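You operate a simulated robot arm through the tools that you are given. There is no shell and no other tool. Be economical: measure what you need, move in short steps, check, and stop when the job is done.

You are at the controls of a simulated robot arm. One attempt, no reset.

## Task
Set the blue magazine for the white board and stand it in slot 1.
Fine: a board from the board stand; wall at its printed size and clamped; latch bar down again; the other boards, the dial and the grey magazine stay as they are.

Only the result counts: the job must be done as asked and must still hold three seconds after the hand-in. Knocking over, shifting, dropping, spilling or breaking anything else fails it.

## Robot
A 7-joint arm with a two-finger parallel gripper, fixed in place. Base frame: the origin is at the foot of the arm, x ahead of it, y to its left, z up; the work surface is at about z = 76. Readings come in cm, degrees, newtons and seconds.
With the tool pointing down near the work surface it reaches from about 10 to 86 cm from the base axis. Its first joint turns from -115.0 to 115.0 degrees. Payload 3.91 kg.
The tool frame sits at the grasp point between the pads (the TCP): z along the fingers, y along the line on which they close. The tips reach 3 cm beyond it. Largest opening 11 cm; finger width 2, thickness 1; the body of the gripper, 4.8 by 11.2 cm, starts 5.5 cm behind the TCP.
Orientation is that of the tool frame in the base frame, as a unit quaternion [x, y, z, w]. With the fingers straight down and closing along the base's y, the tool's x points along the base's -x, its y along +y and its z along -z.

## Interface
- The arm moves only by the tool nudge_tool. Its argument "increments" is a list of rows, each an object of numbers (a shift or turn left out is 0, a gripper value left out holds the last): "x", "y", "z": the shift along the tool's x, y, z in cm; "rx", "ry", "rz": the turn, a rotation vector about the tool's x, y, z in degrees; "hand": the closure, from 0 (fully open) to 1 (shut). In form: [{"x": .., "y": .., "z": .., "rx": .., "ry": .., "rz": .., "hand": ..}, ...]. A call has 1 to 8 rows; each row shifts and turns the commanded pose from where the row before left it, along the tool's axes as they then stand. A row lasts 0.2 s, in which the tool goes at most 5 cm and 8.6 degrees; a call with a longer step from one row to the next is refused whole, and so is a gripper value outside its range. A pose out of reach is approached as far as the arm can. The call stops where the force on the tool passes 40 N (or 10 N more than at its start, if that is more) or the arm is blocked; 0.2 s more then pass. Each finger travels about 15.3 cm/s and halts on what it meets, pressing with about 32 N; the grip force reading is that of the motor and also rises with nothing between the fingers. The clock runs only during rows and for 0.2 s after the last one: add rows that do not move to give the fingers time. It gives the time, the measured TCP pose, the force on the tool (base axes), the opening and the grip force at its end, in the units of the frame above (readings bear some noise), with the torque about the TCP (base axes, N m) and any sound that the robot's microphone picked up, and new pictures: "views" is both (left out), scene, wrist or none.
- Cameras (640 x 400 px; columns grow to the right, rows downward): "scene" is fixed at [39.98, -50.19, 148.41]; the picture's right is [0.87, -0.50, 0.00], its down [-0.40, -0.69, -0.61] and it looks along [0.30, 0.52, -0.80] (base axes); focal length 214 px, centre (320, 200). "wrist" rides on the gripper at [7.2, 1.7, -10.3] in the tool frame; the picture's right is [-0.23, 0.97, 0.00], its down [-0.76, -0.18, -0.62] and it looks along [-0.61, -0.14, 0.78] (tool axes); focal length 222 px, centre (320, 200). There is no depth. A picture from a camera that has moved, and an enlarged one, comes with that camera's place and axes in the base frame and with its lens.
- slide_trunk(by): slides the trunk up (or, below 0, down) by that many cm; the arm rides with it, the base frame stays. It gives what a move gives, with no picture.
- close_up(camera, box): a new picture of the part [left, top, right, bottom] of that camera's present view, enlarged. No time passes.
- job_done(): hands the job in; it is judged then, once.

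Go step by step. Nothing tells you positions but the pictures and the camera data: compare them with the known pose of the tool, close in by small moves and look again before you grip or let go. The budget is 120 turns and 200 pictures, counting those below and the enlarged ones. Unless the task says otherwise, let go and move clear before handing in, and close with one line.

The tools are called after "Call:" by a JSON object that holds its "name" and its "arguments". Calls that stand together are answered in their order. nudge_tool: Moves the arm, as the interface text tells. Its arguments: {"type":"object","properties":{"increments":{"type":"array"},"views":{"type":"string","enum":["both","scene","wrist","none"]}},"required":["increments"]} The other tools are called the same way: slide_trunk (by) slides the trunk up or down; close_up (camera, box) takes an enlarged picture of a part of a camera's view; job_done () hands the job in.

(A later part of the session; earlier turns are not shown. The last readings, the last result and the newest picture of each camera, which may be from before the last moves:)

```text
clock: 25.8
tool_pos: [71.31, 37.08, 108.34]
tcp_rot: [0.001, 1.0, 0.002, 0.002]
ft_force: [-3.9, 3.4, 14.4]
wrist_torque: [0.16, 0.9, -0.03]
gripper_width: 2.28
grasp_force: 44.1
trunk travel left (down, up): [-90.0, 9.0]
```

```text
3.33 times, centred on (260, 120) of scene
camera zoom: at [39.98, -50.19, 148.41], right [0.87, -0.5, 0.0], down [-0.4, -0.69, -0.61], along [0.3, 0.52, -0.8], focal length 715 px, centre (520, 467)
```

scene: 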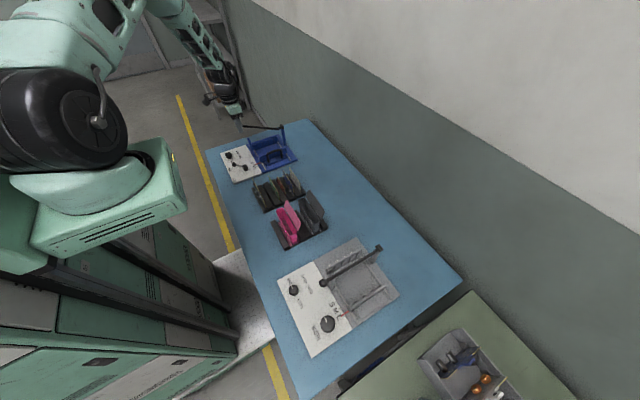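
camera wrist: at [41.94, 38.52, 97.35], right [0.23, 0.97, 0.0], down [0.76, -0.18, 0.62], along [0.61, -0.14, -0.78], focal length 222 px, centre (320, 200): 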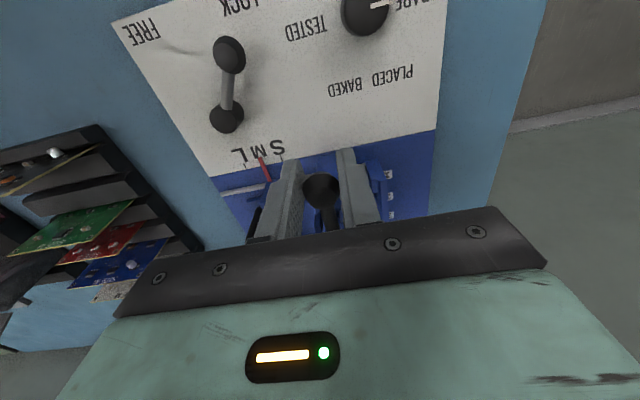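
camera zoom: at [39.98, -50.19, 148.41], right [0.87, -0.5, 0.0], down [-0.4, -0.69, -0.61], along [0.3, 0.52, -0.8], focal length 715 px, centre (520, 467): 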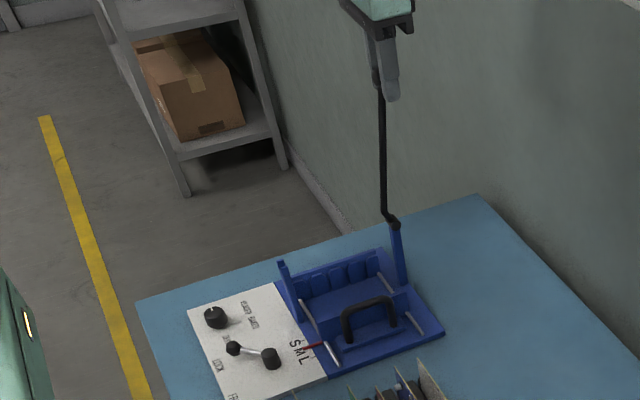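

Call:
{"name": "nudge_tool", "arguments": {"increments": [{"x": -1.2, "z": 0.15}, {"x": -1.0, "z": 0.2}, {"x": -0.8, "z": 0.2}], "views": "none"}}

Call:
{"name": "close_up", "arguments": {"camera": "scene", "box": [200, 60, 320, 180]}}

```text
clock: 26.6
tool_pos: [73.65, 36.96, 107.9]
tcp_rot: [-0.001, 1.0, 0.0, -0.001]
ft_force: [-27.7, -1.2, 26.6]
wrist_torque: [-0.02, 0.96, 0.04]
gripper_width: 2.31
grasp_force: 45.0
trunk travel left (down, up): [-90.0, 9.0]
```

```text
3.33 times, centred on (260, 120) of scene
camera zoom: at [39.98, -50.19, 148.41], right [0.87, -0.5, 0.0], down [-0.4, -0.69, -0.61], along [0.3, 0.52, -0.8], focal length 715 px, centre (520, 467)
```

zoom: 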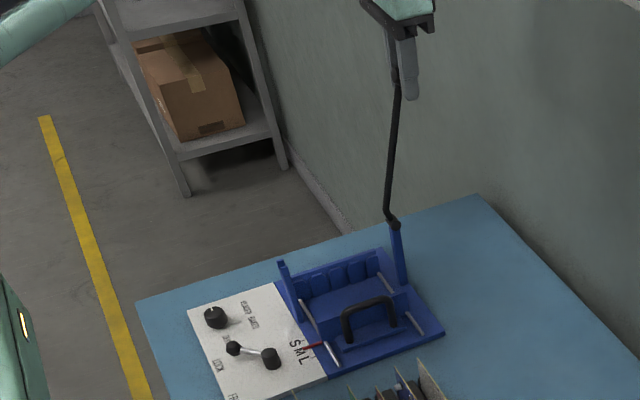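

The bar meets its stop past vertical. I ease off, let go and lift clear.

Call:
{"name": "nudge_tool", "arguments": {"increments": [{"x": 0.2, "z": -0.1}, {"hand": 0.85}, {"hand": 0.7}, {"hand": 0.55}, {"z": -3}, {"z": -3}], "views": "scene"}}

Call:
{"name": "close_up", "arguments": {"camera": "scene", "box": [200, 60, 320, 180]}}

```text
clock: 28.0
tool_pos: [73.95, 36.74, 113.76]
tcp_rot: [0.001, 1.0, -0.001, -0.001]
ft_force: [0.3, 0.6, 0.1]
wrist_torque: [0.0, 0.01, -0.03]
gripper_width: 4.94
grasp_force: 0.0
trunk travel left (down, up): [-90.0, 9.0]
```

scene: 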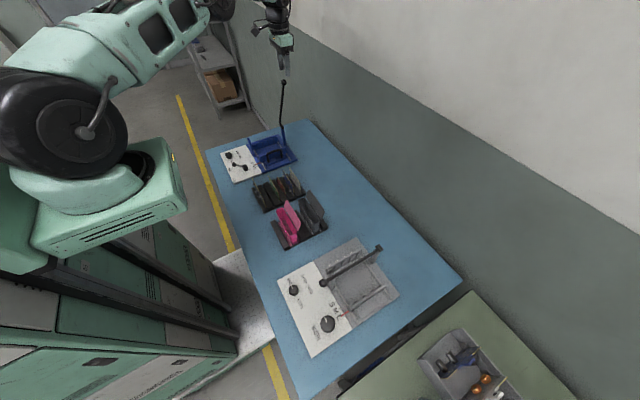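

```text
3.33 times, centred on (260, 120) of scene
camera zoom: at [39.98, -50.19, 148.41], right [0.87, -0.5, 0.0], down [-0.4, -0.69, -0.61], along [0.3, 0.52, -0.8], focal length 715 px, centre (520, 467)
```

zoom: 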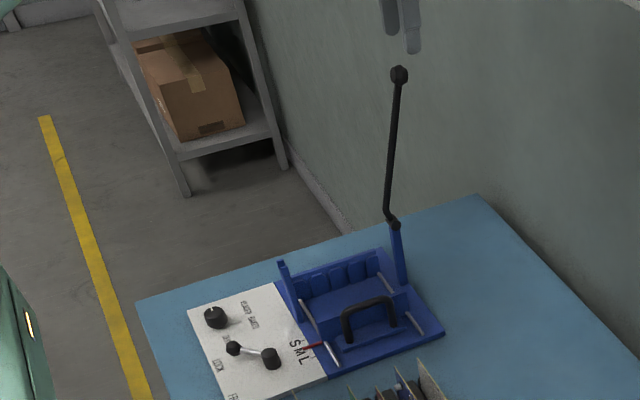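

The bar stays up by itself. Now I move to view the board stand.

Call:
{"name": "nudge_tool", "arguments": {"increments": [{"x": 2.8, "y": -3.6}, {"x": 2.8, "y": -3.6}, {"x": 2.8, "y": -3.6, "z": 1.5}, {"x": 2.8, "y": -3.6, "z": 2}, {"x": 2.8, "y": -3.6, "z": 2}, {"x": 2.8, "y": -3.5, "z": 2}, {"x": 2.2, "y": -2.5, "z": 2}], "views": "wrist"}}

Call:
{"name": "close_up", "arguments": {"camera": "wrist", "box": [180, 0, 420, 180]}}

Call:
{"name": "close_up", "arguments": {"camera": "scene", "box": [240, 155, 320, 215]}}

```text
clock: 29.6
tool_pos: [54.75, 12.87, 104.24]
tcp_rot: [0.0, 1.0, 0.0, -0.001]
ft_force: [-0.9, 0.5, 0.8]
wrist_torque: [-0.03, 0.01, 0.03]
gripper_width: 4.96
grasp_force: 0.0
trunk travel left (down, up): [-90.0, 9.0]
camera wrist: at [47.5, 14.51, 114.63], right [0.23, 0.97, 0.0], down [0.76, -0.18, 0.62], along [0.61, -0.14, -0.78], focal length 222 px, centre (320, 200)
```

wrist: 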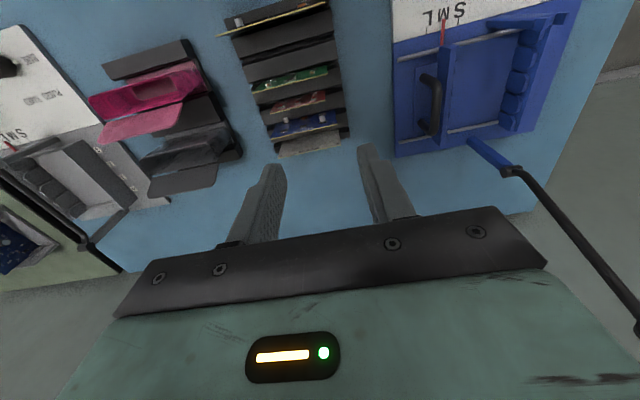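

```text
2.22 times, centred on (300, 90) of wrist
camera zoom: at [47.5, 14.51, 114.63], right [0.23, 0.97, 0.0], down [0.76, -0.18, 0.62], along [0.61, -0.14, -0.78], focal length 494 px, centre (364, 444)
```

zoom: 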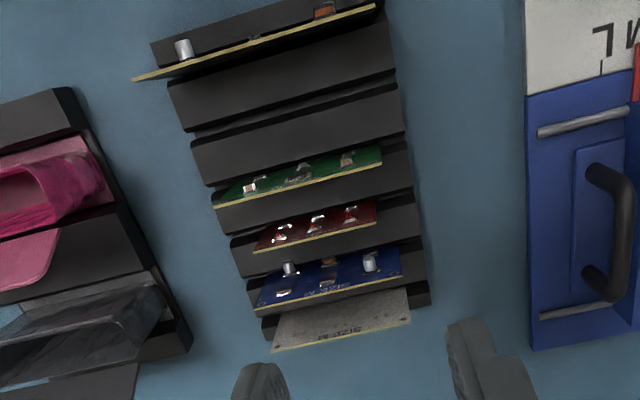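

```text
6.67 times, centred on (280, 185) of scene
camera zoom: at [39.98, -50.19, 148.41], right [0.87, -0.5, 0.0], down [-0.4, -0.69, -0.61], along [0.3, 0.52, -0.8], focal length 1430 px, centre (587, 300)
```

zoom: 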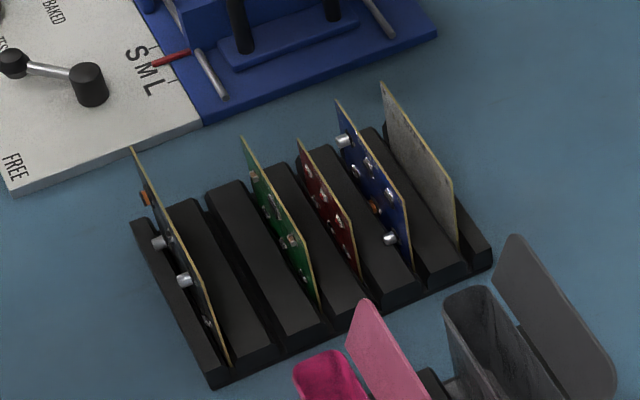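

White board: x≈62.1, y 4.4–14.2, top z≈83.6, with clear gaps around. I turn the gripper 90° so it closes along x.

Call:
{"name": "nudge_tool", "arguments": {"increments": [{"rz": -8.2}, {"rz": -8.2}, {"rz": -8.2}, {"rz": -8.2}, {"rz": -8.2}, {"rz": -8.2}, {"rz": -8.2}, {"rz": -8.2}], "views": "none"}}

Call:
{"name": "nudge_tool", "arguments": {"increments": [{"rz": -8.2}, {"rz": -8.2}, {"rz": -8}, {"hand": 0.82}], "views": "wrist"}}

```text
clock: 31.4
tool_pos: [54.97, 12.91, 104.1]
tcp_rot: [-0.542, 0.84, 0.0, -0.001]
ft_force: [-0.4, -0.4, 0.1]
wrist_torque: [0.02, -0.01, -0.03]
gripper_width: 4.93
grasp_force: 0.1
trunk travel left (down, up): [-90.0, 9.0]
```

```text
clock: 32.4
tool_pos: [54.93, 12.89, 104.18]
tcp_rot: [0.707, -0.707, 0.0, 0.0]
ft_force: [-0.9, -0.7, -0.2]
wrist_torque: [0.0, 0.01, 0.01]
gripper_width: 1.97
grasp_force: 0.0
trunk travel left (down, up): [-90.0, 9.0]
camera wrist: at [53.2, 5.5, 114.61], right [-0.97, 0.23, 0.0], down [0.18, 0.76, 0.62], along [0.14, 0.61, -0.78], focal length 222 px, centre (320, 200)
```

wrist: 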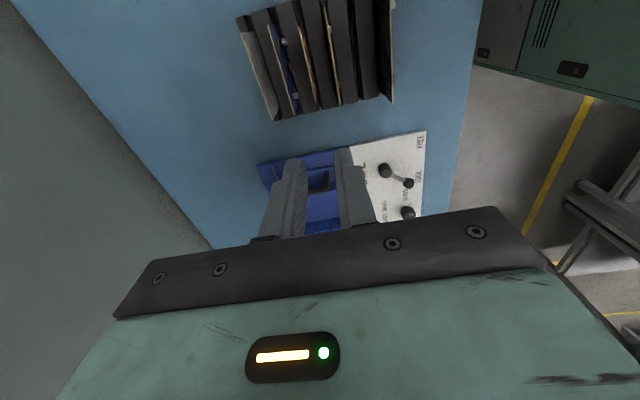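

Now tool x = base −y and tool y = base −x. I go above the white board's middle.

Call:
{"name": "nudge_tool", "arguments": {"increments": [{"x": 1.2, "y": -2.4, "z": 3}, {"x": 1.2, "y": -2.4, "z": 3}, {"x": 1.14, "y": -2.37, "z": 3}, {}], "views": "wrist"}}

Call:
{"name": "close_up", "arguments": {"camera": "wrist", "box": [200, 0, 440, 200]}}

Call:
{"name": "close_up", "arguments": {"camera": "scene", "box": [240, 135, 330, 215]}}

```text
clock: 33.4
tool_pos: [62.12, 9.19, 95.2]
tcp_rot: [-0.706, 0.708, -0.001, 0.0]
ft_force: [0.1, -0.3, 0.8]
wrist_torque: [0.0, -0.05, 0.02]
gripper_width: 2.0
grasp_force: 0.1
trunk travel left (down, up): [-90.0, 9.0]
camera wrist: at [60.4, 1.81, 105.62], right [-0.97, 0.23, 0.0], down [0.18, 0.76, 0.62], along [0.14, 0.61, -0.78], focal length 222 px, centre (320, 200)
```

wrist: 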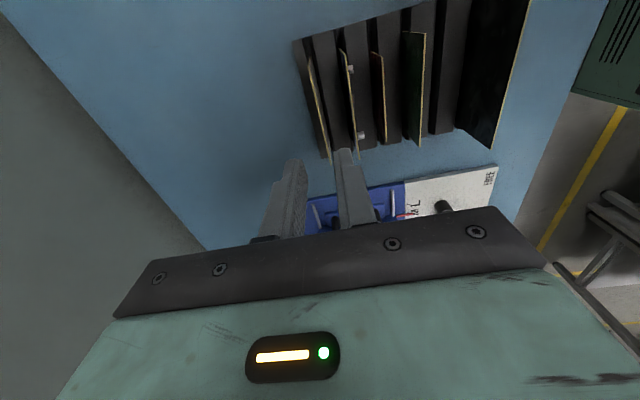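

```text
2.00 times, centred on (320, 100) of wrist
camera zoom: at [60.4, 1.81, 105.62], right [-0.97, 0.23, 0.0], down [0.18, 0.76, 0.62], along [0.14, 0.61, -0.78], focal length 444 px, centre (320, 400)
```

zoom: 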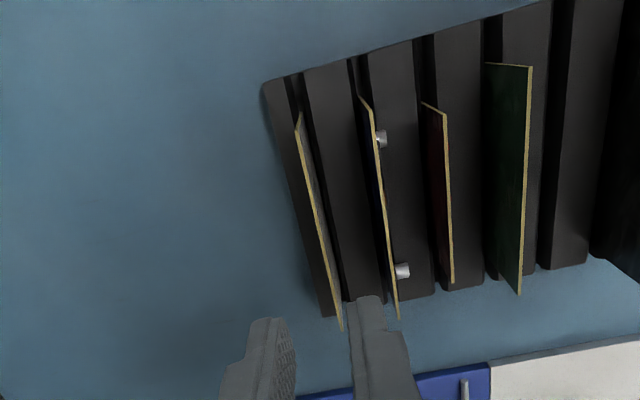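

```text
5.00 times, centred on (285, 175) of scene
camera zoom: at [39.98, -50.19, 148.41], right [0.87, -0.5, 0.0], down [-0.4, -0.69, -0.61], along [0.3, 0.52, -0.8], focal length 1072 px, centre (495, 325)
```

zoom: 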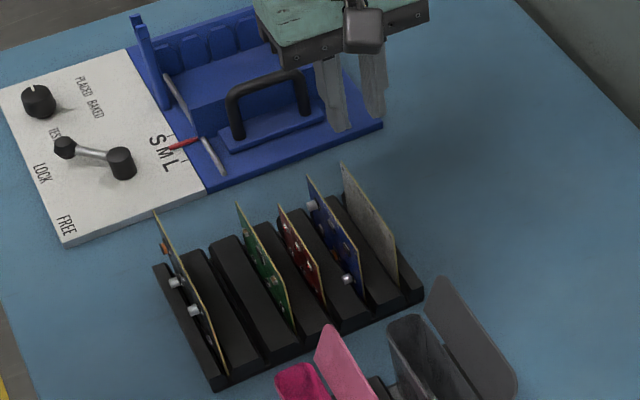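

Call:
{"name": "nudge_tool", "arguments": {"increments": [{"y": 0.07, "z": 4}, {"z": 3.6}, {}], "views": "wrist"}}

Call:
{"name": "close_up", "arguments": {"camera": "wrist", "box": [220, 40, 440, 220]}}

Call:
{"name": "close_up", "arguments": {"camera": "scene", "box": [250, 140, 320, 205]}}

```text
clock: 34.2
tool_pos: [62.17, 9.3, 87.61]
tcp_rot: [-0.707, 0.707, 0.0, 0.0]
ft_force: [-0.2, -0.2, 0.3]
wrist_torque: [-0.01, -0.05, -0.02]
gripper_width: 1.96
grasp_force: 0.2
trunk travel left (down, up): [-90.0, 9.0]
camera wrist: at [60.37, 1.87, 98.04], right [-0.97, 0.23, 0.0], down [0.18, 0.76, 0.62], along [0.14, 0.61, -0.78], focal length 222 px, centre (320, 200)
```

wrist: 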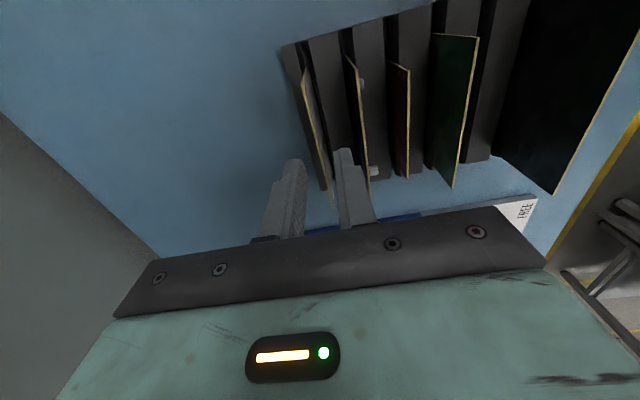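

```text
2.22 times, centred on (330, 130) of wrist
camera zoom: at [60.37, 1.87, 98.04], right [-0.97, 0.23, 0.0], down [0.18, 0.76, 0.62], along [0.14, 0.61, -0.78], focal length 494 px, centre (298, 356)
```

zoom: 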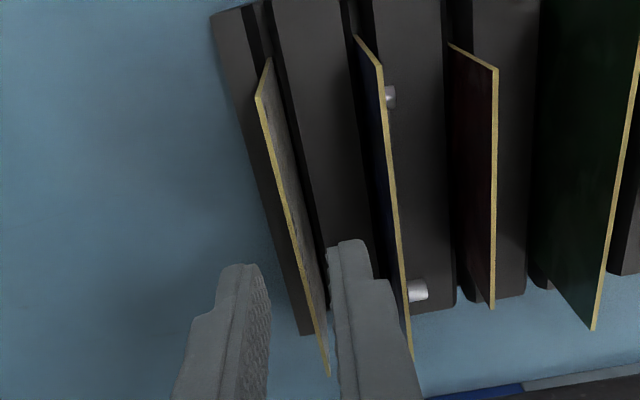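

```text
6.15 times, centred on (285, 172) of scene
camera zoom: at [39.98, -50.19, 148.41], right [0.87, -0.5, 0.0], down [-0.4, -0.69, -0.61], along [0.3, 0.52, -0.8], focal length 1320 px, centre (535, 369)
```

zoom: 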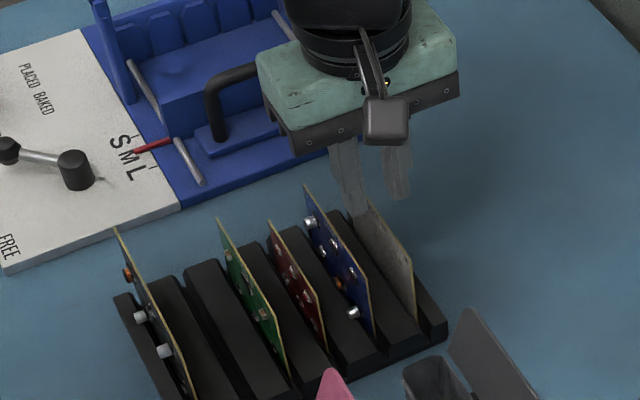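

Board lies between the fingers. I lower to straddle its top edge and close.

Call:
{"name": "nudge_tool", "arguments": {"increments": [{"y": 0.08, "z": 1.4}, {"z": 1.4}, {"z": 1.4}, {"hand": 0.88}, {"hand": 0.94}, {"hand": 1.0}, {"hand": 1.0}], "views": "wrist"}}

Call:
{"name": "close_up", "arguments": {"camera": "scene", "box": [250, 140, 320, 205]}}

```text
clock: 35.8
tool_pos: [61.96, 9.51, 83.49]
tcp_rot: [0.708, -0.707, 0.0, 0.0]
ft_force: [0.4, 0.0, -0.3]
wrist_torque: [0.01, -0.01, 0.03]
gripper_width: 0.19
grasp_force: 32.3
trunk travel left (down, up): [-90.0, 9.0]
camera wrist: at [60.31, 1.97, 93.85], right [-0.97, 0.23, 0.0], down [0.18, 0.76, 0.62], along [0.14, 0.61, -0.78], focal length 222 px, centre (320, 200)
```

wrist: 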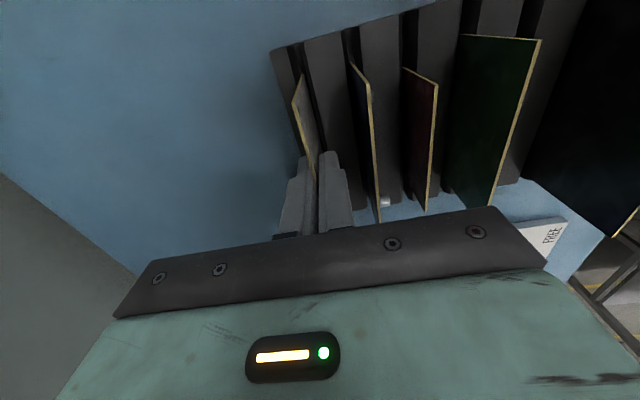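

```text
6.15 times, centred on (285, 172) of scene
camera zoom: at [39.98, -50.19, 148.41], right [0.87, -0.5, 0.0], down [-0.4, -0.69, -0.61], along [0.3, 0.52, -0.8], focal length 1320 px, centre (535, 369)
```

zoom: 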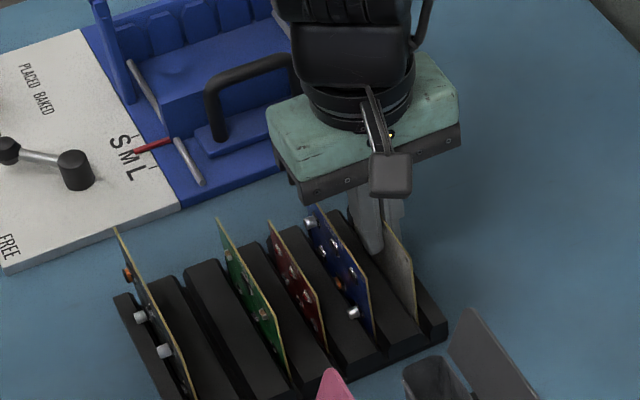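

Board gripped (0.19 cm thick). I lift straight up.

Call:
{"name": "nudge_tool", "arguments": {"increments": [{"z": -1.5}, {"z": -2.5}, {"z": -3.5}, {"z": -4}, {"z": -4}, {}], "views": "wrist"}}

Call:
{"name": "close_up", "arguments": {"camera": "scene", "box": [230, 110, 330, 205]}}

Call:
{"name": "close_up", "arguments": {"camera": "wrist", "box": [240, 50, 460, 220]}}

```text
clock: 37.2
tool_pos: [61.89, 9.3, 99.08]
tcp_rot: [-0.707, 0.707, 0.0, 0.0]
ft_force: [0.8, 0.1, -0.1]
wrist_torque: [-0.05, 0.01, -0.01]
gripper_width: 0.18
grasp_force: 32.2
trunk travel left (down, up): [-90.0, 9.0]
camera wrist: at [60.16, 1.97, 109.39], right [-0.97, 0.23, 0.0], down [0.18, 0.76, 0.62], along [0.14, 0.61, -0.78], focal length 222 px, centre (320, 200)
```

wrist: 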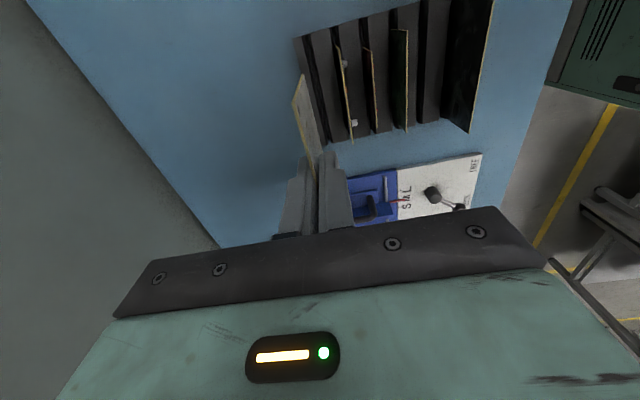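

```text
4.21 times, centred on (280, 158) of scene
camera zoom: at [39.98, -50.19, 148.41], right [0.87, -0.5, 0.0], down [-0.4, -0.69, -0.61], along [0.3, 0.52, -0.8], focal length 903 px, centre (488, 379)
```

zoom: 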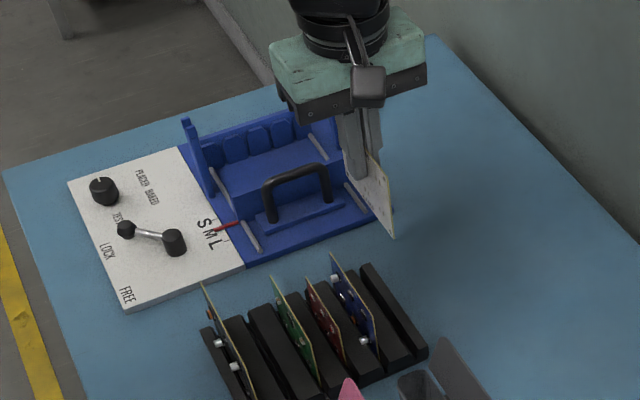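

```text
2.35 times, centred on (350, 135) of wrist
camera zoom: at [60.16, 1.97, 109.39], right [-0.97, 0.23, 0.0], down [0.18, 0.76, 0.62], along [0.14, 0.61, -0.78], focal length 523 px, centre (249, 353)
```

zoom: 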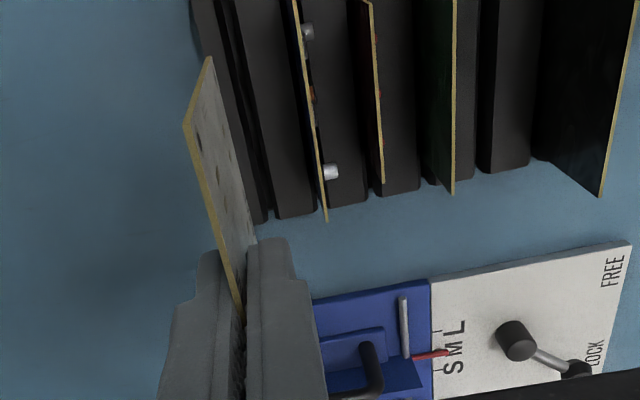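

The board hangs straight: bottom 6.6 cm below the TCP, centred on it. I carry it at height towards the magazine.

Call:
{"name": "nudge_tool", "arguments": {"increments": [{"x": -4.1, "y": 1.2}, {"x": -4.1, "y": 1.2}, {"x": -4.1, "y": 1.2}, {"x": -4.1, "y": 1.2}, {"x": -4.3, "y": 1.1}, {}], "views": "wrist"}}

Call:
{"name": "close_up", "arguments": {"camera": "wrist", "box": [200, 0, 440, 220]}}

Call:
{"name": "close_up", "arguments": {"camera": "scene", "box": [210, 80, 310, 180]}}

```text
clock: 38.6
tool_pos: [56.24, 30.19, 98.87]
tcp_rot: [-0.707, 0.708, 0.0, 0.0]
ft_force: [0.3, 0.6, -0.1]
wrist_torque: [-0.04, -0.02, -0.01]
gripper_width: 0.19
grasp_force: 32.2
trunk travel left (down, up): [-90.0, 9.0]
camera wrist: at [54.52, 22.75, 109.31], right [-0.97, 0.23, 0.0], down [0.18, 0.76, 0.62], along [0.14, 0.61, -0.78], focal length 222 px, centre (320, 200)
```

wrist: 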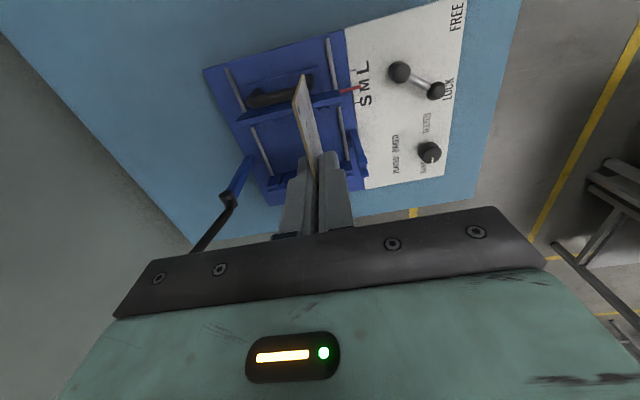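

```text
1.82 times, centred on (320, 110) of wrist
camera zoom: at [54.52, 22.75, 109.31], right [-0.97, 0.23, 0.0], down [0.18, 0.76, 0.62], along [0.14, 0.61, -0.78], focal length 404 px, centre (320, 364)
```

zoom: 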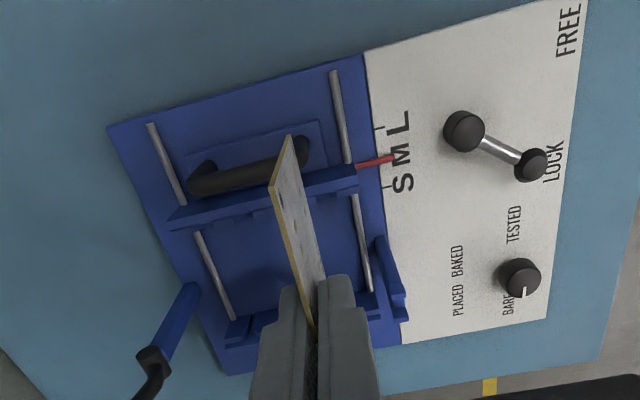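

```text
4.00 times, centred on (260, 130) of scene
camera zoom: at [39.98, -50.19, 148.41], right [0.87, -0.5, 0.0], down [-0.4, -0.69, -0.61], along [0.3, 0.52, -0.8], focal length 858 px, centre (560, 480)
```

zoom: 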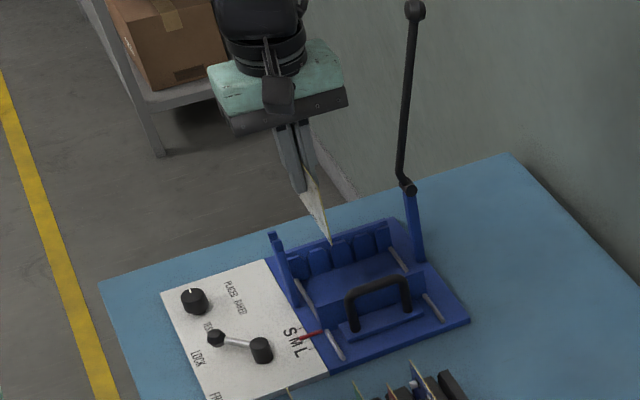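

I take a sharp enlarged scene view of the comb to fix the slot positions.

Call:
{"name": "close_up", "arguments": {"camera": "scene", "box": [266, 130, 314, 160]}}

Call:
{"name": "close_up", "arguments": {"camera": "scene", "box": [270, 130, 302, 150]}}

```text
13.33 times, centred on (290, 145) of scene
camera zoom: at [39.98, -50.19, 148.41], right [0.87, -0.5, 0.0], down [-0.4, -0.69, -0.61], along [0.3, 0.52, -0.8], focal length 2860 px, centre (720, 933)
```

zoom: 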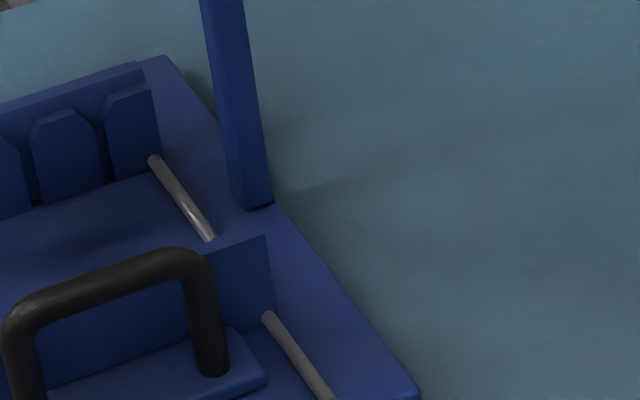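

```text
16.00 times, centred on (286, 140) of scene
camera zoom: at [39.98, -50.19, 148.41], right [0.87, -0.5, 0.0], down [-0.4, -0.69, -0.61], along [0.3, 0.52, -0.8], focal length 3432 px, centre (864, 1160)
```

zoom: 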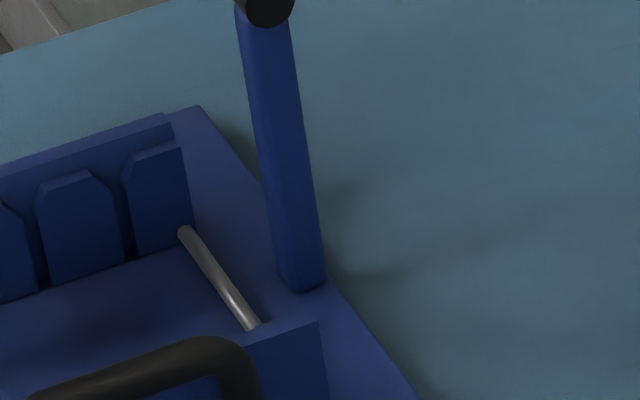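

Call:
{"name": "close_up", "arguments": {"camera": "scene", "box": [246, 132, 278, 160]}}

Call:
{"name": "close_up", "arguments": {"camera": "scene", "box": [250, 127, 290, 152]}}

```text
14.29 times, centred on (262, 146) of scene
camera zoom: at [39.98, -50.19, 148.41], right [0.87, -0.5, 0.0], down [-0.4, -0.69, -0.61], along [0.3, 0.52, -0.8], focal length 3064 px, centre (1149, 971)
```

zoom: 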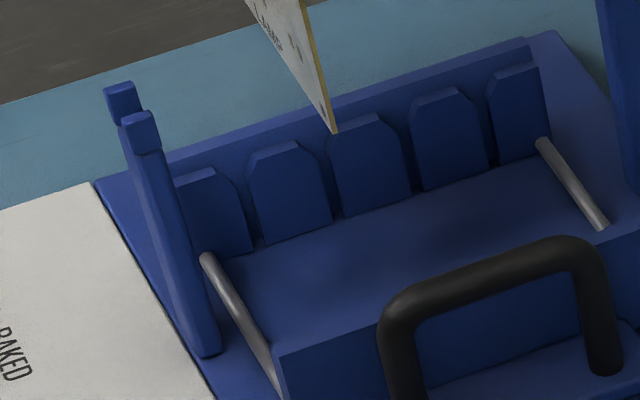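

```text
16.00 times, centred on (270, 140) of scene
camera zoom: at [39.98, -50.19, 148.41], right [0.87, -0.5, 0.0], down [-0.4, -0.69, -0.61], along [0.3, 0.52, -0.8], focal length 3432 px, centre (1120, 1168)
```

zoom: 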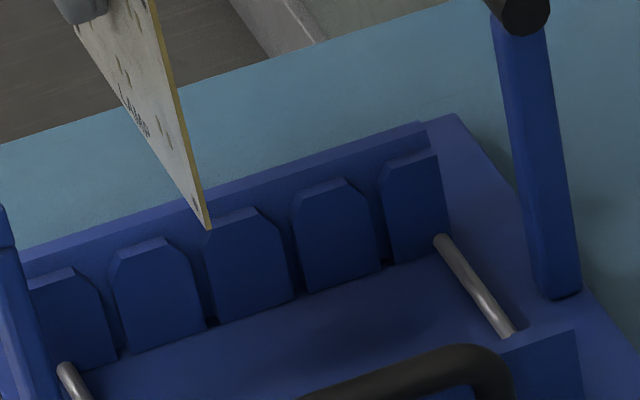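

Call:
{"name": "close_up", "arguments": {"camera": "wrist", "box": [240, 70, 370, 150]}}

Call:
{"name": "close_up", "arguments": {"camera": "wrist", "box": [230, 130, 390, 220]}}

```text
4.92 times, centred on (305, 110) of wrist
camera zoom: at [54.52, 22.75, 109.31], right [-0.97, 0.23, 0.0], down [0.18, 0.76, 0.62], along [0.14, 0.61, -0.78], focal length 1094 px, centre (394, 643)
```

zoom: 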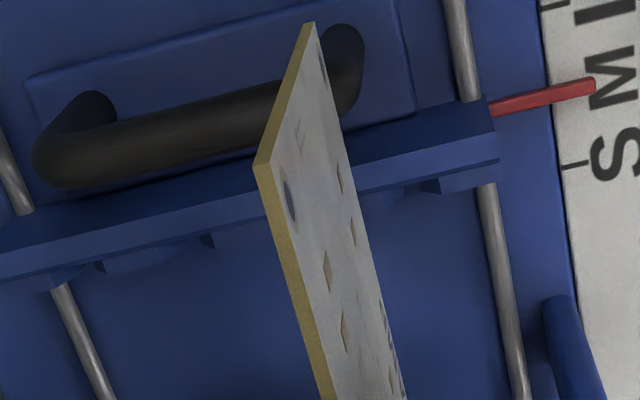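

```text
4.00 times, centred on (310, 175) of wrist
camera zoom: at [54.52, 22.75, 109.31], right [-0.97, 0.23, 0.0], down [0.18, 0.76, 0.62], along [0.14, 0.61, -0.78], focal length 888 px, centre (360, 300)
```

zoom: 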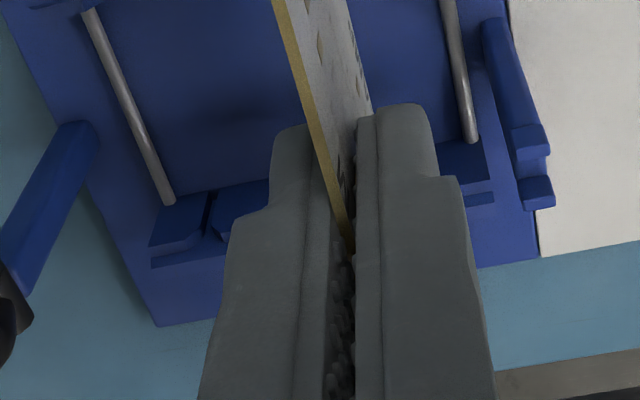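

Slot 1 is near x≈55.75; board centre should go to y≈35.6. I lower to just above the walls and compare directly.

Call:
{"name": "nudge_tool", "arguments": {"increments": [{"x": -2.7, "y": 0.22}, {"x": -2.7, "y": 0.22}, {"z": 3}, {"z": 3}, {"z": 2.9}, {}], "views": "wrist"}}

Call:
{"name": "close_up", "arguments": {"camera": "wrist", "box": [240, 50, 380, 160]}}

Call:
{"name": "close_up", "arguments": {"camera": "scene", "box": [246, 132, 278, 160]}}

```text
clock: 40.0
tool_pos: [55.7, 35.42, 89.77]
tcp_rot: [-0.707, 0.707, 0.0, 0.0]
ft_force: [-0.2, 0.4, -0.3]
wrist_torque: [0.02, -0.01, 0.03]
gripper_width: 0.2
grasp_force: 32.0
trunk travel left (down, up): [-90.0, 9.0]
camera wrist: at [53.92, 28.1, 100.24], right [-0.97, 0.23, 0.0], down [0.18, 0.76, 0.62], along [0.14, 0.61, -0.78], focal length 222 px, centre (320, 200)
```

wrist: 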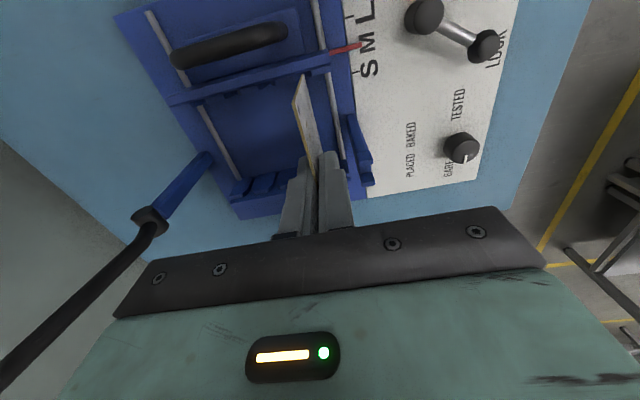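

```text
3.64 times, centred on (310, 105) of wrist
camera zoom: at [53.92, 28.1, 100.24], right [-0.97, 0.23, 0.0], down [0.18, 0.76, 0.62], along [0.14, 0.61, -0.78], focal length 808 px, centre (356, 546)
```

zoom: 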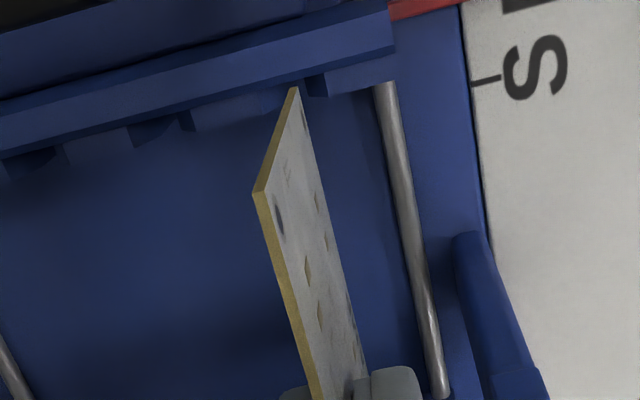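

```text
14.29 times, centred on (262, 146) of scene
camera zoom: at [39.98, -50.19, 148.41], right [0.87, -0.5, 0.0], down [-0.4, -0.69, -0.61], along [0.3, 0.52, -0.8], focal length 3064 px, centre (1149, 971)
```

zoom: 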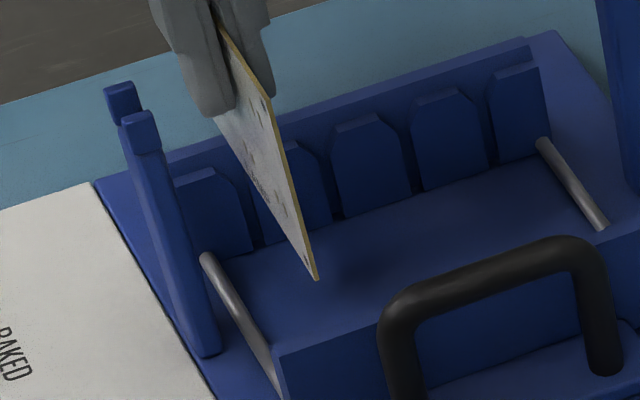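

Call:
{"name": "close_up", "arguments": {"camera": "wrist", "box": [280, 55, 350, 95]}}

Call:
{"name": "close_up", "arguments": {"camera": "wrist", "box": [210, 140, 390, 220]}}

Call:
{"name": "close_up", "arguments": {"camera": "scene", "box": [252, 138, 268, 152]}}

```text
9.14 times, centred on (315, 75) of wrist
camera zoom: at [53.92, 28.1, 100.24], right [-0.97, 0.23, 0.0], down [0.18, 0.76, 0.62], along [0.14, 0.61, -0.78], focal length 2031 px, centre (366, 1343)
```

zoom: 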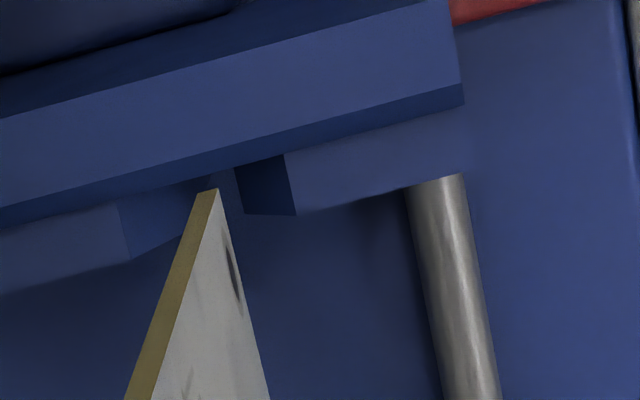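

```text
3.56 times, centred on (300, 180) of wrist
camera zoom: at [53.92, 28.1, 100.24], right [-0.97, 0.23, 0.0], down [0.18, 0.76, 0.62], along [0.14, 0.61, -0.78], focal length 790 px, centre (391, 271)
```

zoom: 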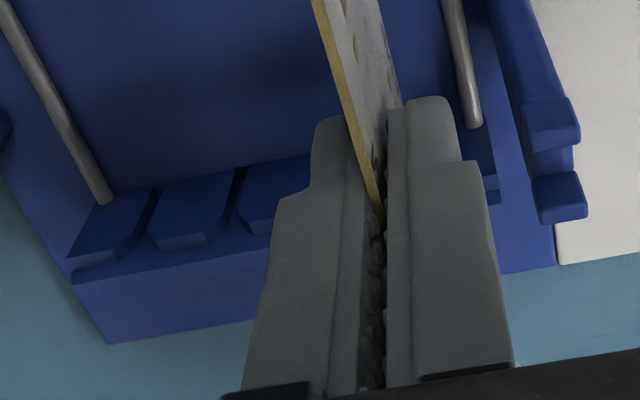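

```text
16.00 times, centred on (260, 145) of scene
camera zoom: at [39.98, -50.19, 148.41], right [0.87, -0.5, 0.0], down [-0.4, -0.69, -0.61], along [0.3, 0.52, -0.8], focal length 3432 px, centre (1280, 1080)
```

zoom: 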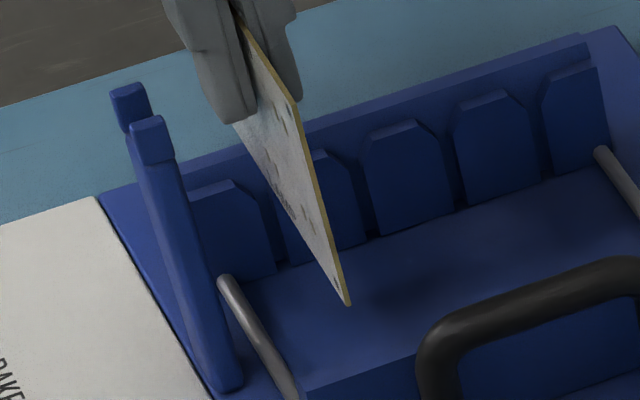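

Slot gap is at x≈55.83 with chamfered lead-ins; the board needs about +0.42 in y and +0.12 in x. I shift and lower to the wall tops.

Call:
{"name": "nudge_tool", "arguments": {"increments": [{"x": -0.42, "y": -0.12}, {"z": 1.0}, {"z": 0.9}, {}], "views": "wrist"}}

Call:
{"name": "close_up", "arguments": {"camera": "wrist", "box": [270, 50, 350, 100]}}

Call:
{"name": "close_up", "arguments": {"camera": "scene", "box": [252, 138, 276, 156]}}

```text
clock: 41.0
tool_pos: [55.9, 35.92, 88.16]
tcp_rot: [0.707, -0.707, -0.001, 0.0]
ft_force: [-0.7, -0.1, 0.1]
wrist_torque: [-0.01, 0.01, 0.02]
gripper_width: 0.19
grasp_force: 32.1
trunk travel left (down, up): [-90.0, 9.0]
camera wrist: at [54.08, 28.53, 98.53], right [-0.97, 0.23, 0.0], down [0.18, 0.76, 0.62], along [0.14, 0.61, -0.78], focal length 222 px, centre (320, 200)
```

wrist: 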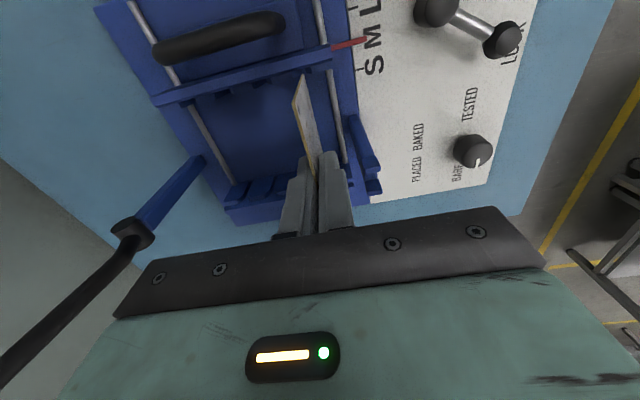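

```text
8.00 times, centred on (310, 75) of wrist
camera zoom: at [54.08, 28.53, 98.53], right [-0.97, 0.23, 0.0], down [0.18, 0.76, 0.62], along [0.14, 0.61, -0.78], focal length 1777 px, centre (400, 1200)
```

zoom: 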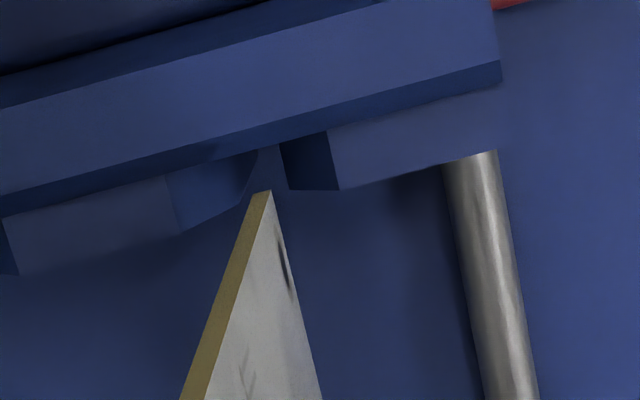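

```text
16.00 times, centred on (264, 147) of scene
camera zoom: at [39.98, -50.19, 148.41], right [0.87, -0.5, 0.0], down [-0.4, -0.69, -0.61], along [0.3, 0.52, -0.8], focal length 3432 px, centre (1216, 1048)
```

zoom: 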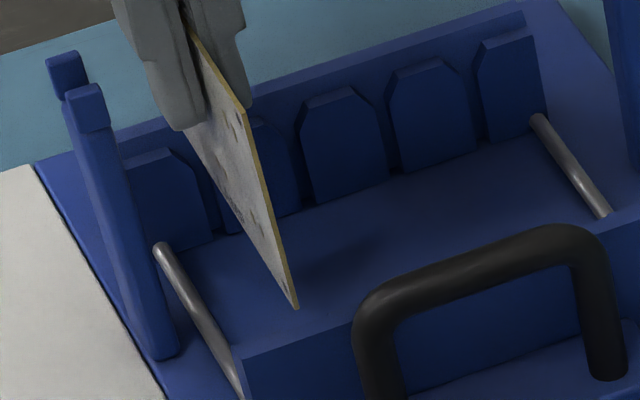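

Alignment is good. I lower slowly into slot 1, watching the force.

Call:
{"name": "nudge_tool", "arguments": {"increments": [{"z": 0.5}, {"z": 0.5}, {"z": 0.5}, {"z": 0.4}], "views": "wrist"}}

Call:
{"name": "close_up", "arguments": {"camera": "wrist", "box": [270, 50, 350, 100]}}

Call:
{"name": "close_up", "arguments": {"camera": "scene", "box": [252, 138, 276, 156]}}

```text
clock: 42.0
tool_pos: [55.93, 35.83, 86.13]
tcp_rot: [-0.706, 0.708, -0.001, 0.0]
ft_force: [5.2, 0.0, 0.8]
wrist_torque: [-0.04, -0.37, 0.04]
gripper_width: 0.2
grasp_force: 32.6
trunk travel left (down, up): [-90.0, 9.0]
camera wrist: at [54.13, 28.49, 96.61], right [-0.97, 0.23, 0.0], down [0.18, 0.76, 0.62], along [0.14, 0.61, -0.78], focal length 222 px, centre (320, 200)
```

wrist: 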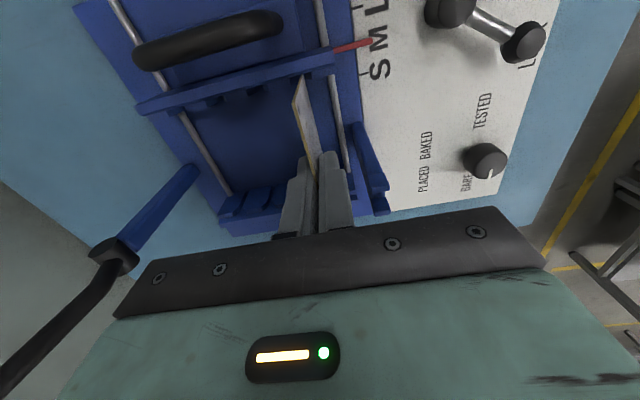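

```text
8.00 times, centred on (310, 75) of wrist
camera zoom: at [54.13, 28.49, 96.61], right [-0.97, 0.23, 0.0], down [0.18, 0.76, 0.62], along [0.14, 0.61, -0.78], focal length 1777 px, centre (400, 1200)
```

zoom: 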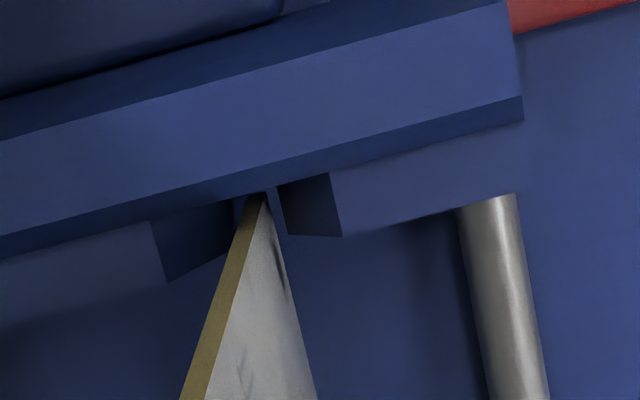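

```text
16.00 times, centred on (264, 147) of scene
camera zoom: at [39.98, -50.19, 148.41], right [0.87, -0.5, 0.0], down [-0.4, -0.69, -0.61], along [0.3, 0.52, -0.8], focal length 3432 px, centre (1216, 1048)
```

zoom: 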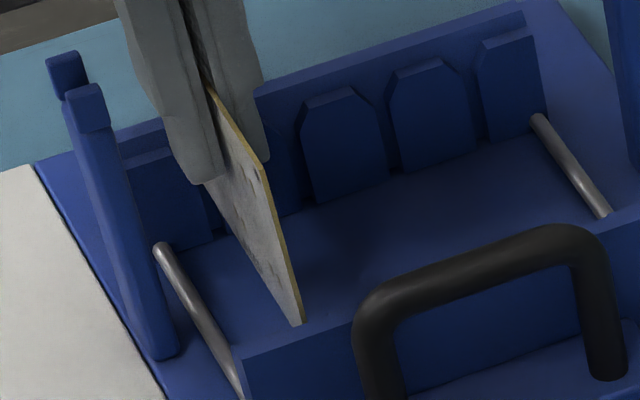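

A slight side push of +5 N in x; I correct 0.1 cm and continue down.

Call:
{"name": "nudge_tool", "arguments": {"increments": [{"y": -0.1}, {"z": 0.4}, {"z": 0.4}, {"z": 0.4}], "views": "none"}}

Call:
{"name": "close_up", "arguments": {"camera": "wrist", "box": [270, 50, 350, 100]}}

Call:
{"name": "close_up", "arguments": {"camera": "scene", "box": [252, 138, 276, 156]}}

```text
clock: 43.0
tool_pos: [55.93, 35.75, 85.08]
tcp_rot: [-0.707, 0.708, -0.002, 0.0]
ft_force: [8.5, 0.0, 1.8]
wrist_torque: [0.03, -0.43, 0.01]
gripper_width: 0.19
grasp_force: 31.6
trunk travel left (down, up): [-90.0, 9.0]
```

```text
8.00 times, centred on (310, 75) of wrist
camera zoom: at [54.13, 28.44, 95.36], right [-0.97, 0.23, 0.0], down [0.18, 0.76, 0.62], along [0.14, 0.61, -0.78], focal length 1777 px, centre (400, 1200)
```

zoom: 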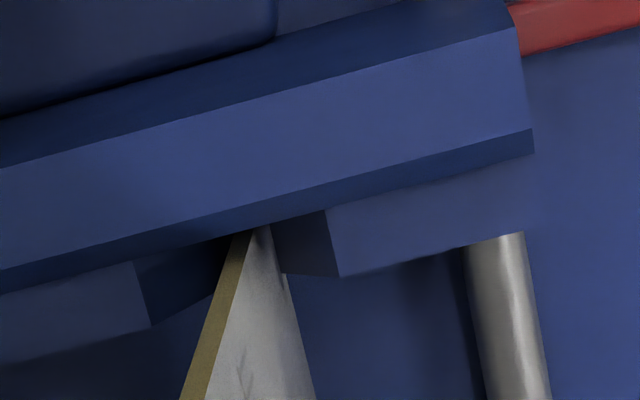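

```text
16.00 times, centred on (264, 147) of scene
camera zoom: at [39.98, -50.19, 148.41], right [0.87, -0.5, 0.0], down [-0.4, -0.69, -0.61], along [0.3, 0.52, -0.8], focal length 3432 px, centre (1216, 1048)
```

zoom: 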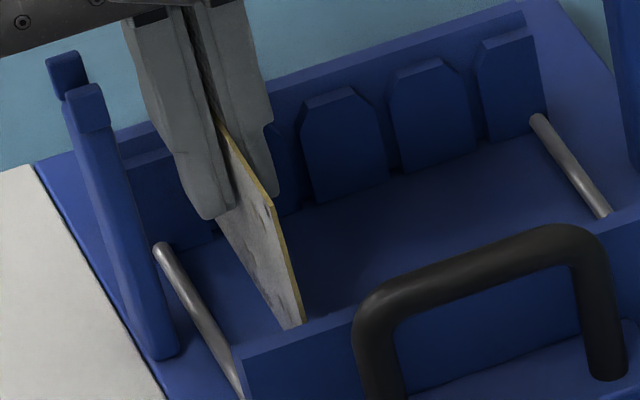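

Call:
{"name": "nudge_tool", "arguments": {"increments": [{"y": -0.12}, {"z": 0.3}, {"z": 0.3}, {"z": 0.3}], "views": "none"}}

Call:
{"name": "close_up", "arguments": {"camera": "scene", "box": [248, 130, 280, 158]}}

```text
clock: 44.0
tool_pos: [56.04, 35.95, 84.16]
tcp_rot: [0.708, -0.707, 0.0, 0.0]
ft_force: [1.6, 0.4, 0.2]
wrist_torque: [-0.01, -0.08, -0.03]
gripper_width: 0.19
grasp_force: 32.4
trunk travel left (down, up): [-90.0, 9.0]
```

```text
14.29 times, centred on (264, 144) of scene
camera zoom: at [39.98, -50.19, 148.41], right [0.87, -0.5, 0.0], down [-0.4, -0.69, -0.61], along [0.3, 0.52, -0.8], focal length 3064 px, centre (1120, 1000)
```

zoom: 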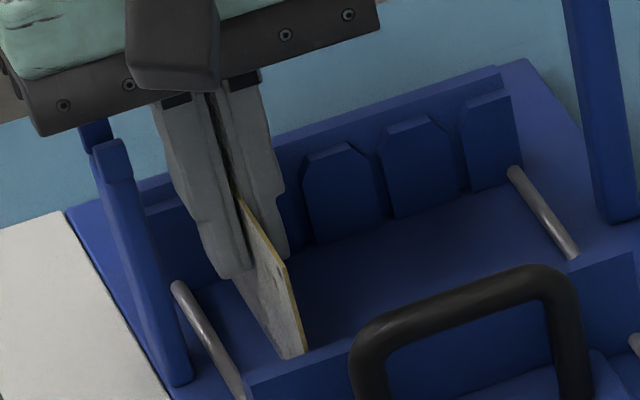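

Free again. I continue down until floor contact.

Call:
{"name": "nudge_tool", "arguments": {"increments": [{"z": 0.2}, {"z": 0.2}, {"z": 0.2}], "views": "none"}}

Call:
{"name": "close_up", "arguments": {"camera": "scene", "box": [248, 130, 280, 158]}}

```text
clock: 44.8
tool_pos: [56.01, 35.98, 83.91]
tcp_rot: [-0.707, 0.708, 0.0, 0.001]
ft_force: [-3.4, -5.5, 23.8]
wrist_torque: [-0.51, 0.31, 0.06]
gripper_width: 0.18
grasp_force: 31.8
trunk travel left (down, up): [-90.0, 9.0]
```

```text
14.29 times, centred on (264, 144) of scene
camera zoom: at [39.98, -50.19, 148.41], right [0.87, -0.5, 0.0], down [-0.4, -0.69, -0.61], along [0.3, 0.52, -0.8], focal length 3064 px, centre (1120, 1000)
```

zoom: 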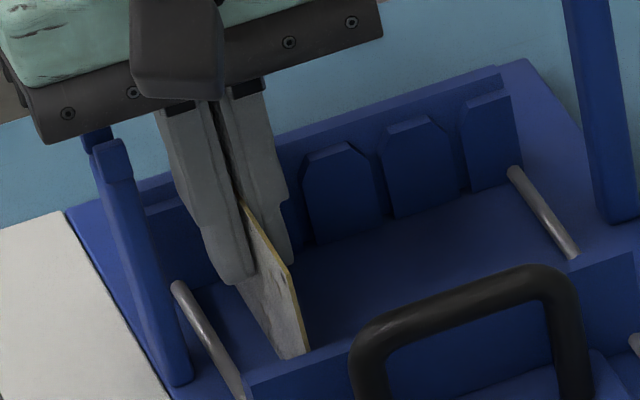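

Floor contact with a balanced load: the board is seated. I ease the load, open slightly and rise.

Call:
{"name": "nudge_tool", "arguments": {"increments": [{"z": -0.25}, {"hand": 0.93}, {"hand": 0.87}, {}, {"z": -1.5}, {"z": -2.5}, {"z": -4}, {"z": -4}], "views": "wrist"}}

Call:
{"name": "close_up", "arguments": {"camera": "scene", "box": [242, 125, 290, 165]}}

Call:
{"name": "close_up", "arguments": {"camera": "wrist", "box": [220, 50, 420, 200]}}

```text
clock: 46.6
tool_pos: [55.77, 35.88, 95.63]
tcp_rot: [-0.706, 0.708, 0.0, -0.001]
ft_force: [-0.1, -0.2, -0.8]
wrist_torque: [-0.03, 0.02, 0.0]
gripper_width: 1.43
grasp_force: 0.1
trunk travel left (down, up): [-90.0, 9.0]
camera wrist: at [54.11, 28.52, 106.12], right [-0.97, 0.23, 0.0], down [0.18, 0.76, 0.62], along [0.14, 0.61, -0.78], focal length 222 px, centre (320, 200)
```

wrist: 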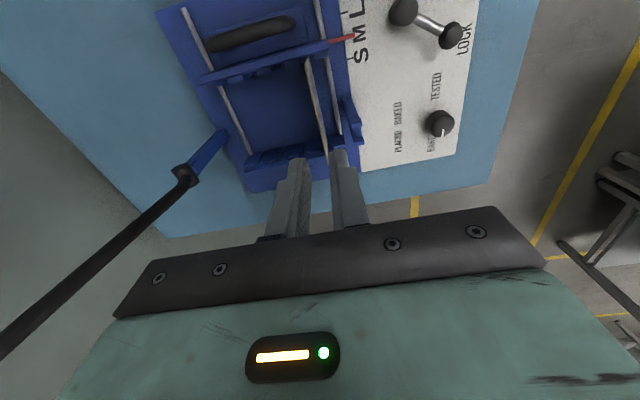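

```text
10.00 times, centred on (266, 145) of scene
camera zoom: at [39.98, -50.19, 148.41], right [0.87, -0.5, 0.0], down [-0.4, -0.69, -0.61], along [0.3, 0.52, -0.8], focal length 2145 px, centre (860, 750)
```

zoom: 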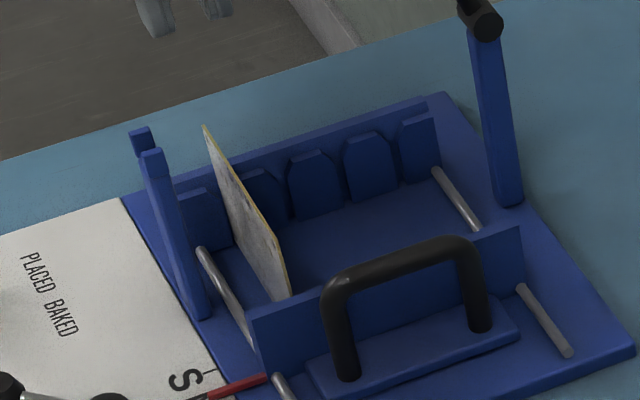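

```text
2.67 times, centred on (320, 125) of wrist
camera zoom: at [54.11, 28.52, 106.12], right [-0.97, 0.23, 0.0], down [0.18, 0.76, 0.62], along [0.14, 0.61, -0.78], focal length 592 px, centre (320, 400)
```

zoom: 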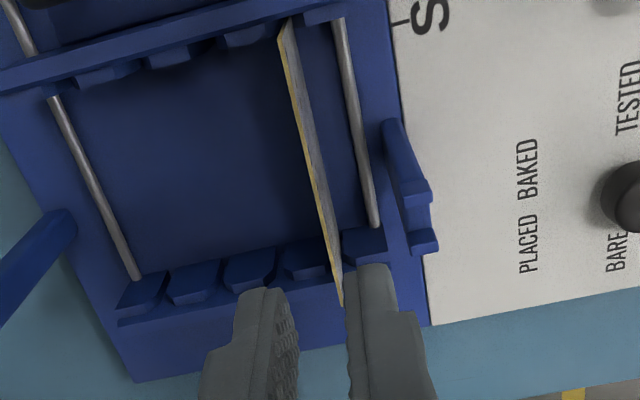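

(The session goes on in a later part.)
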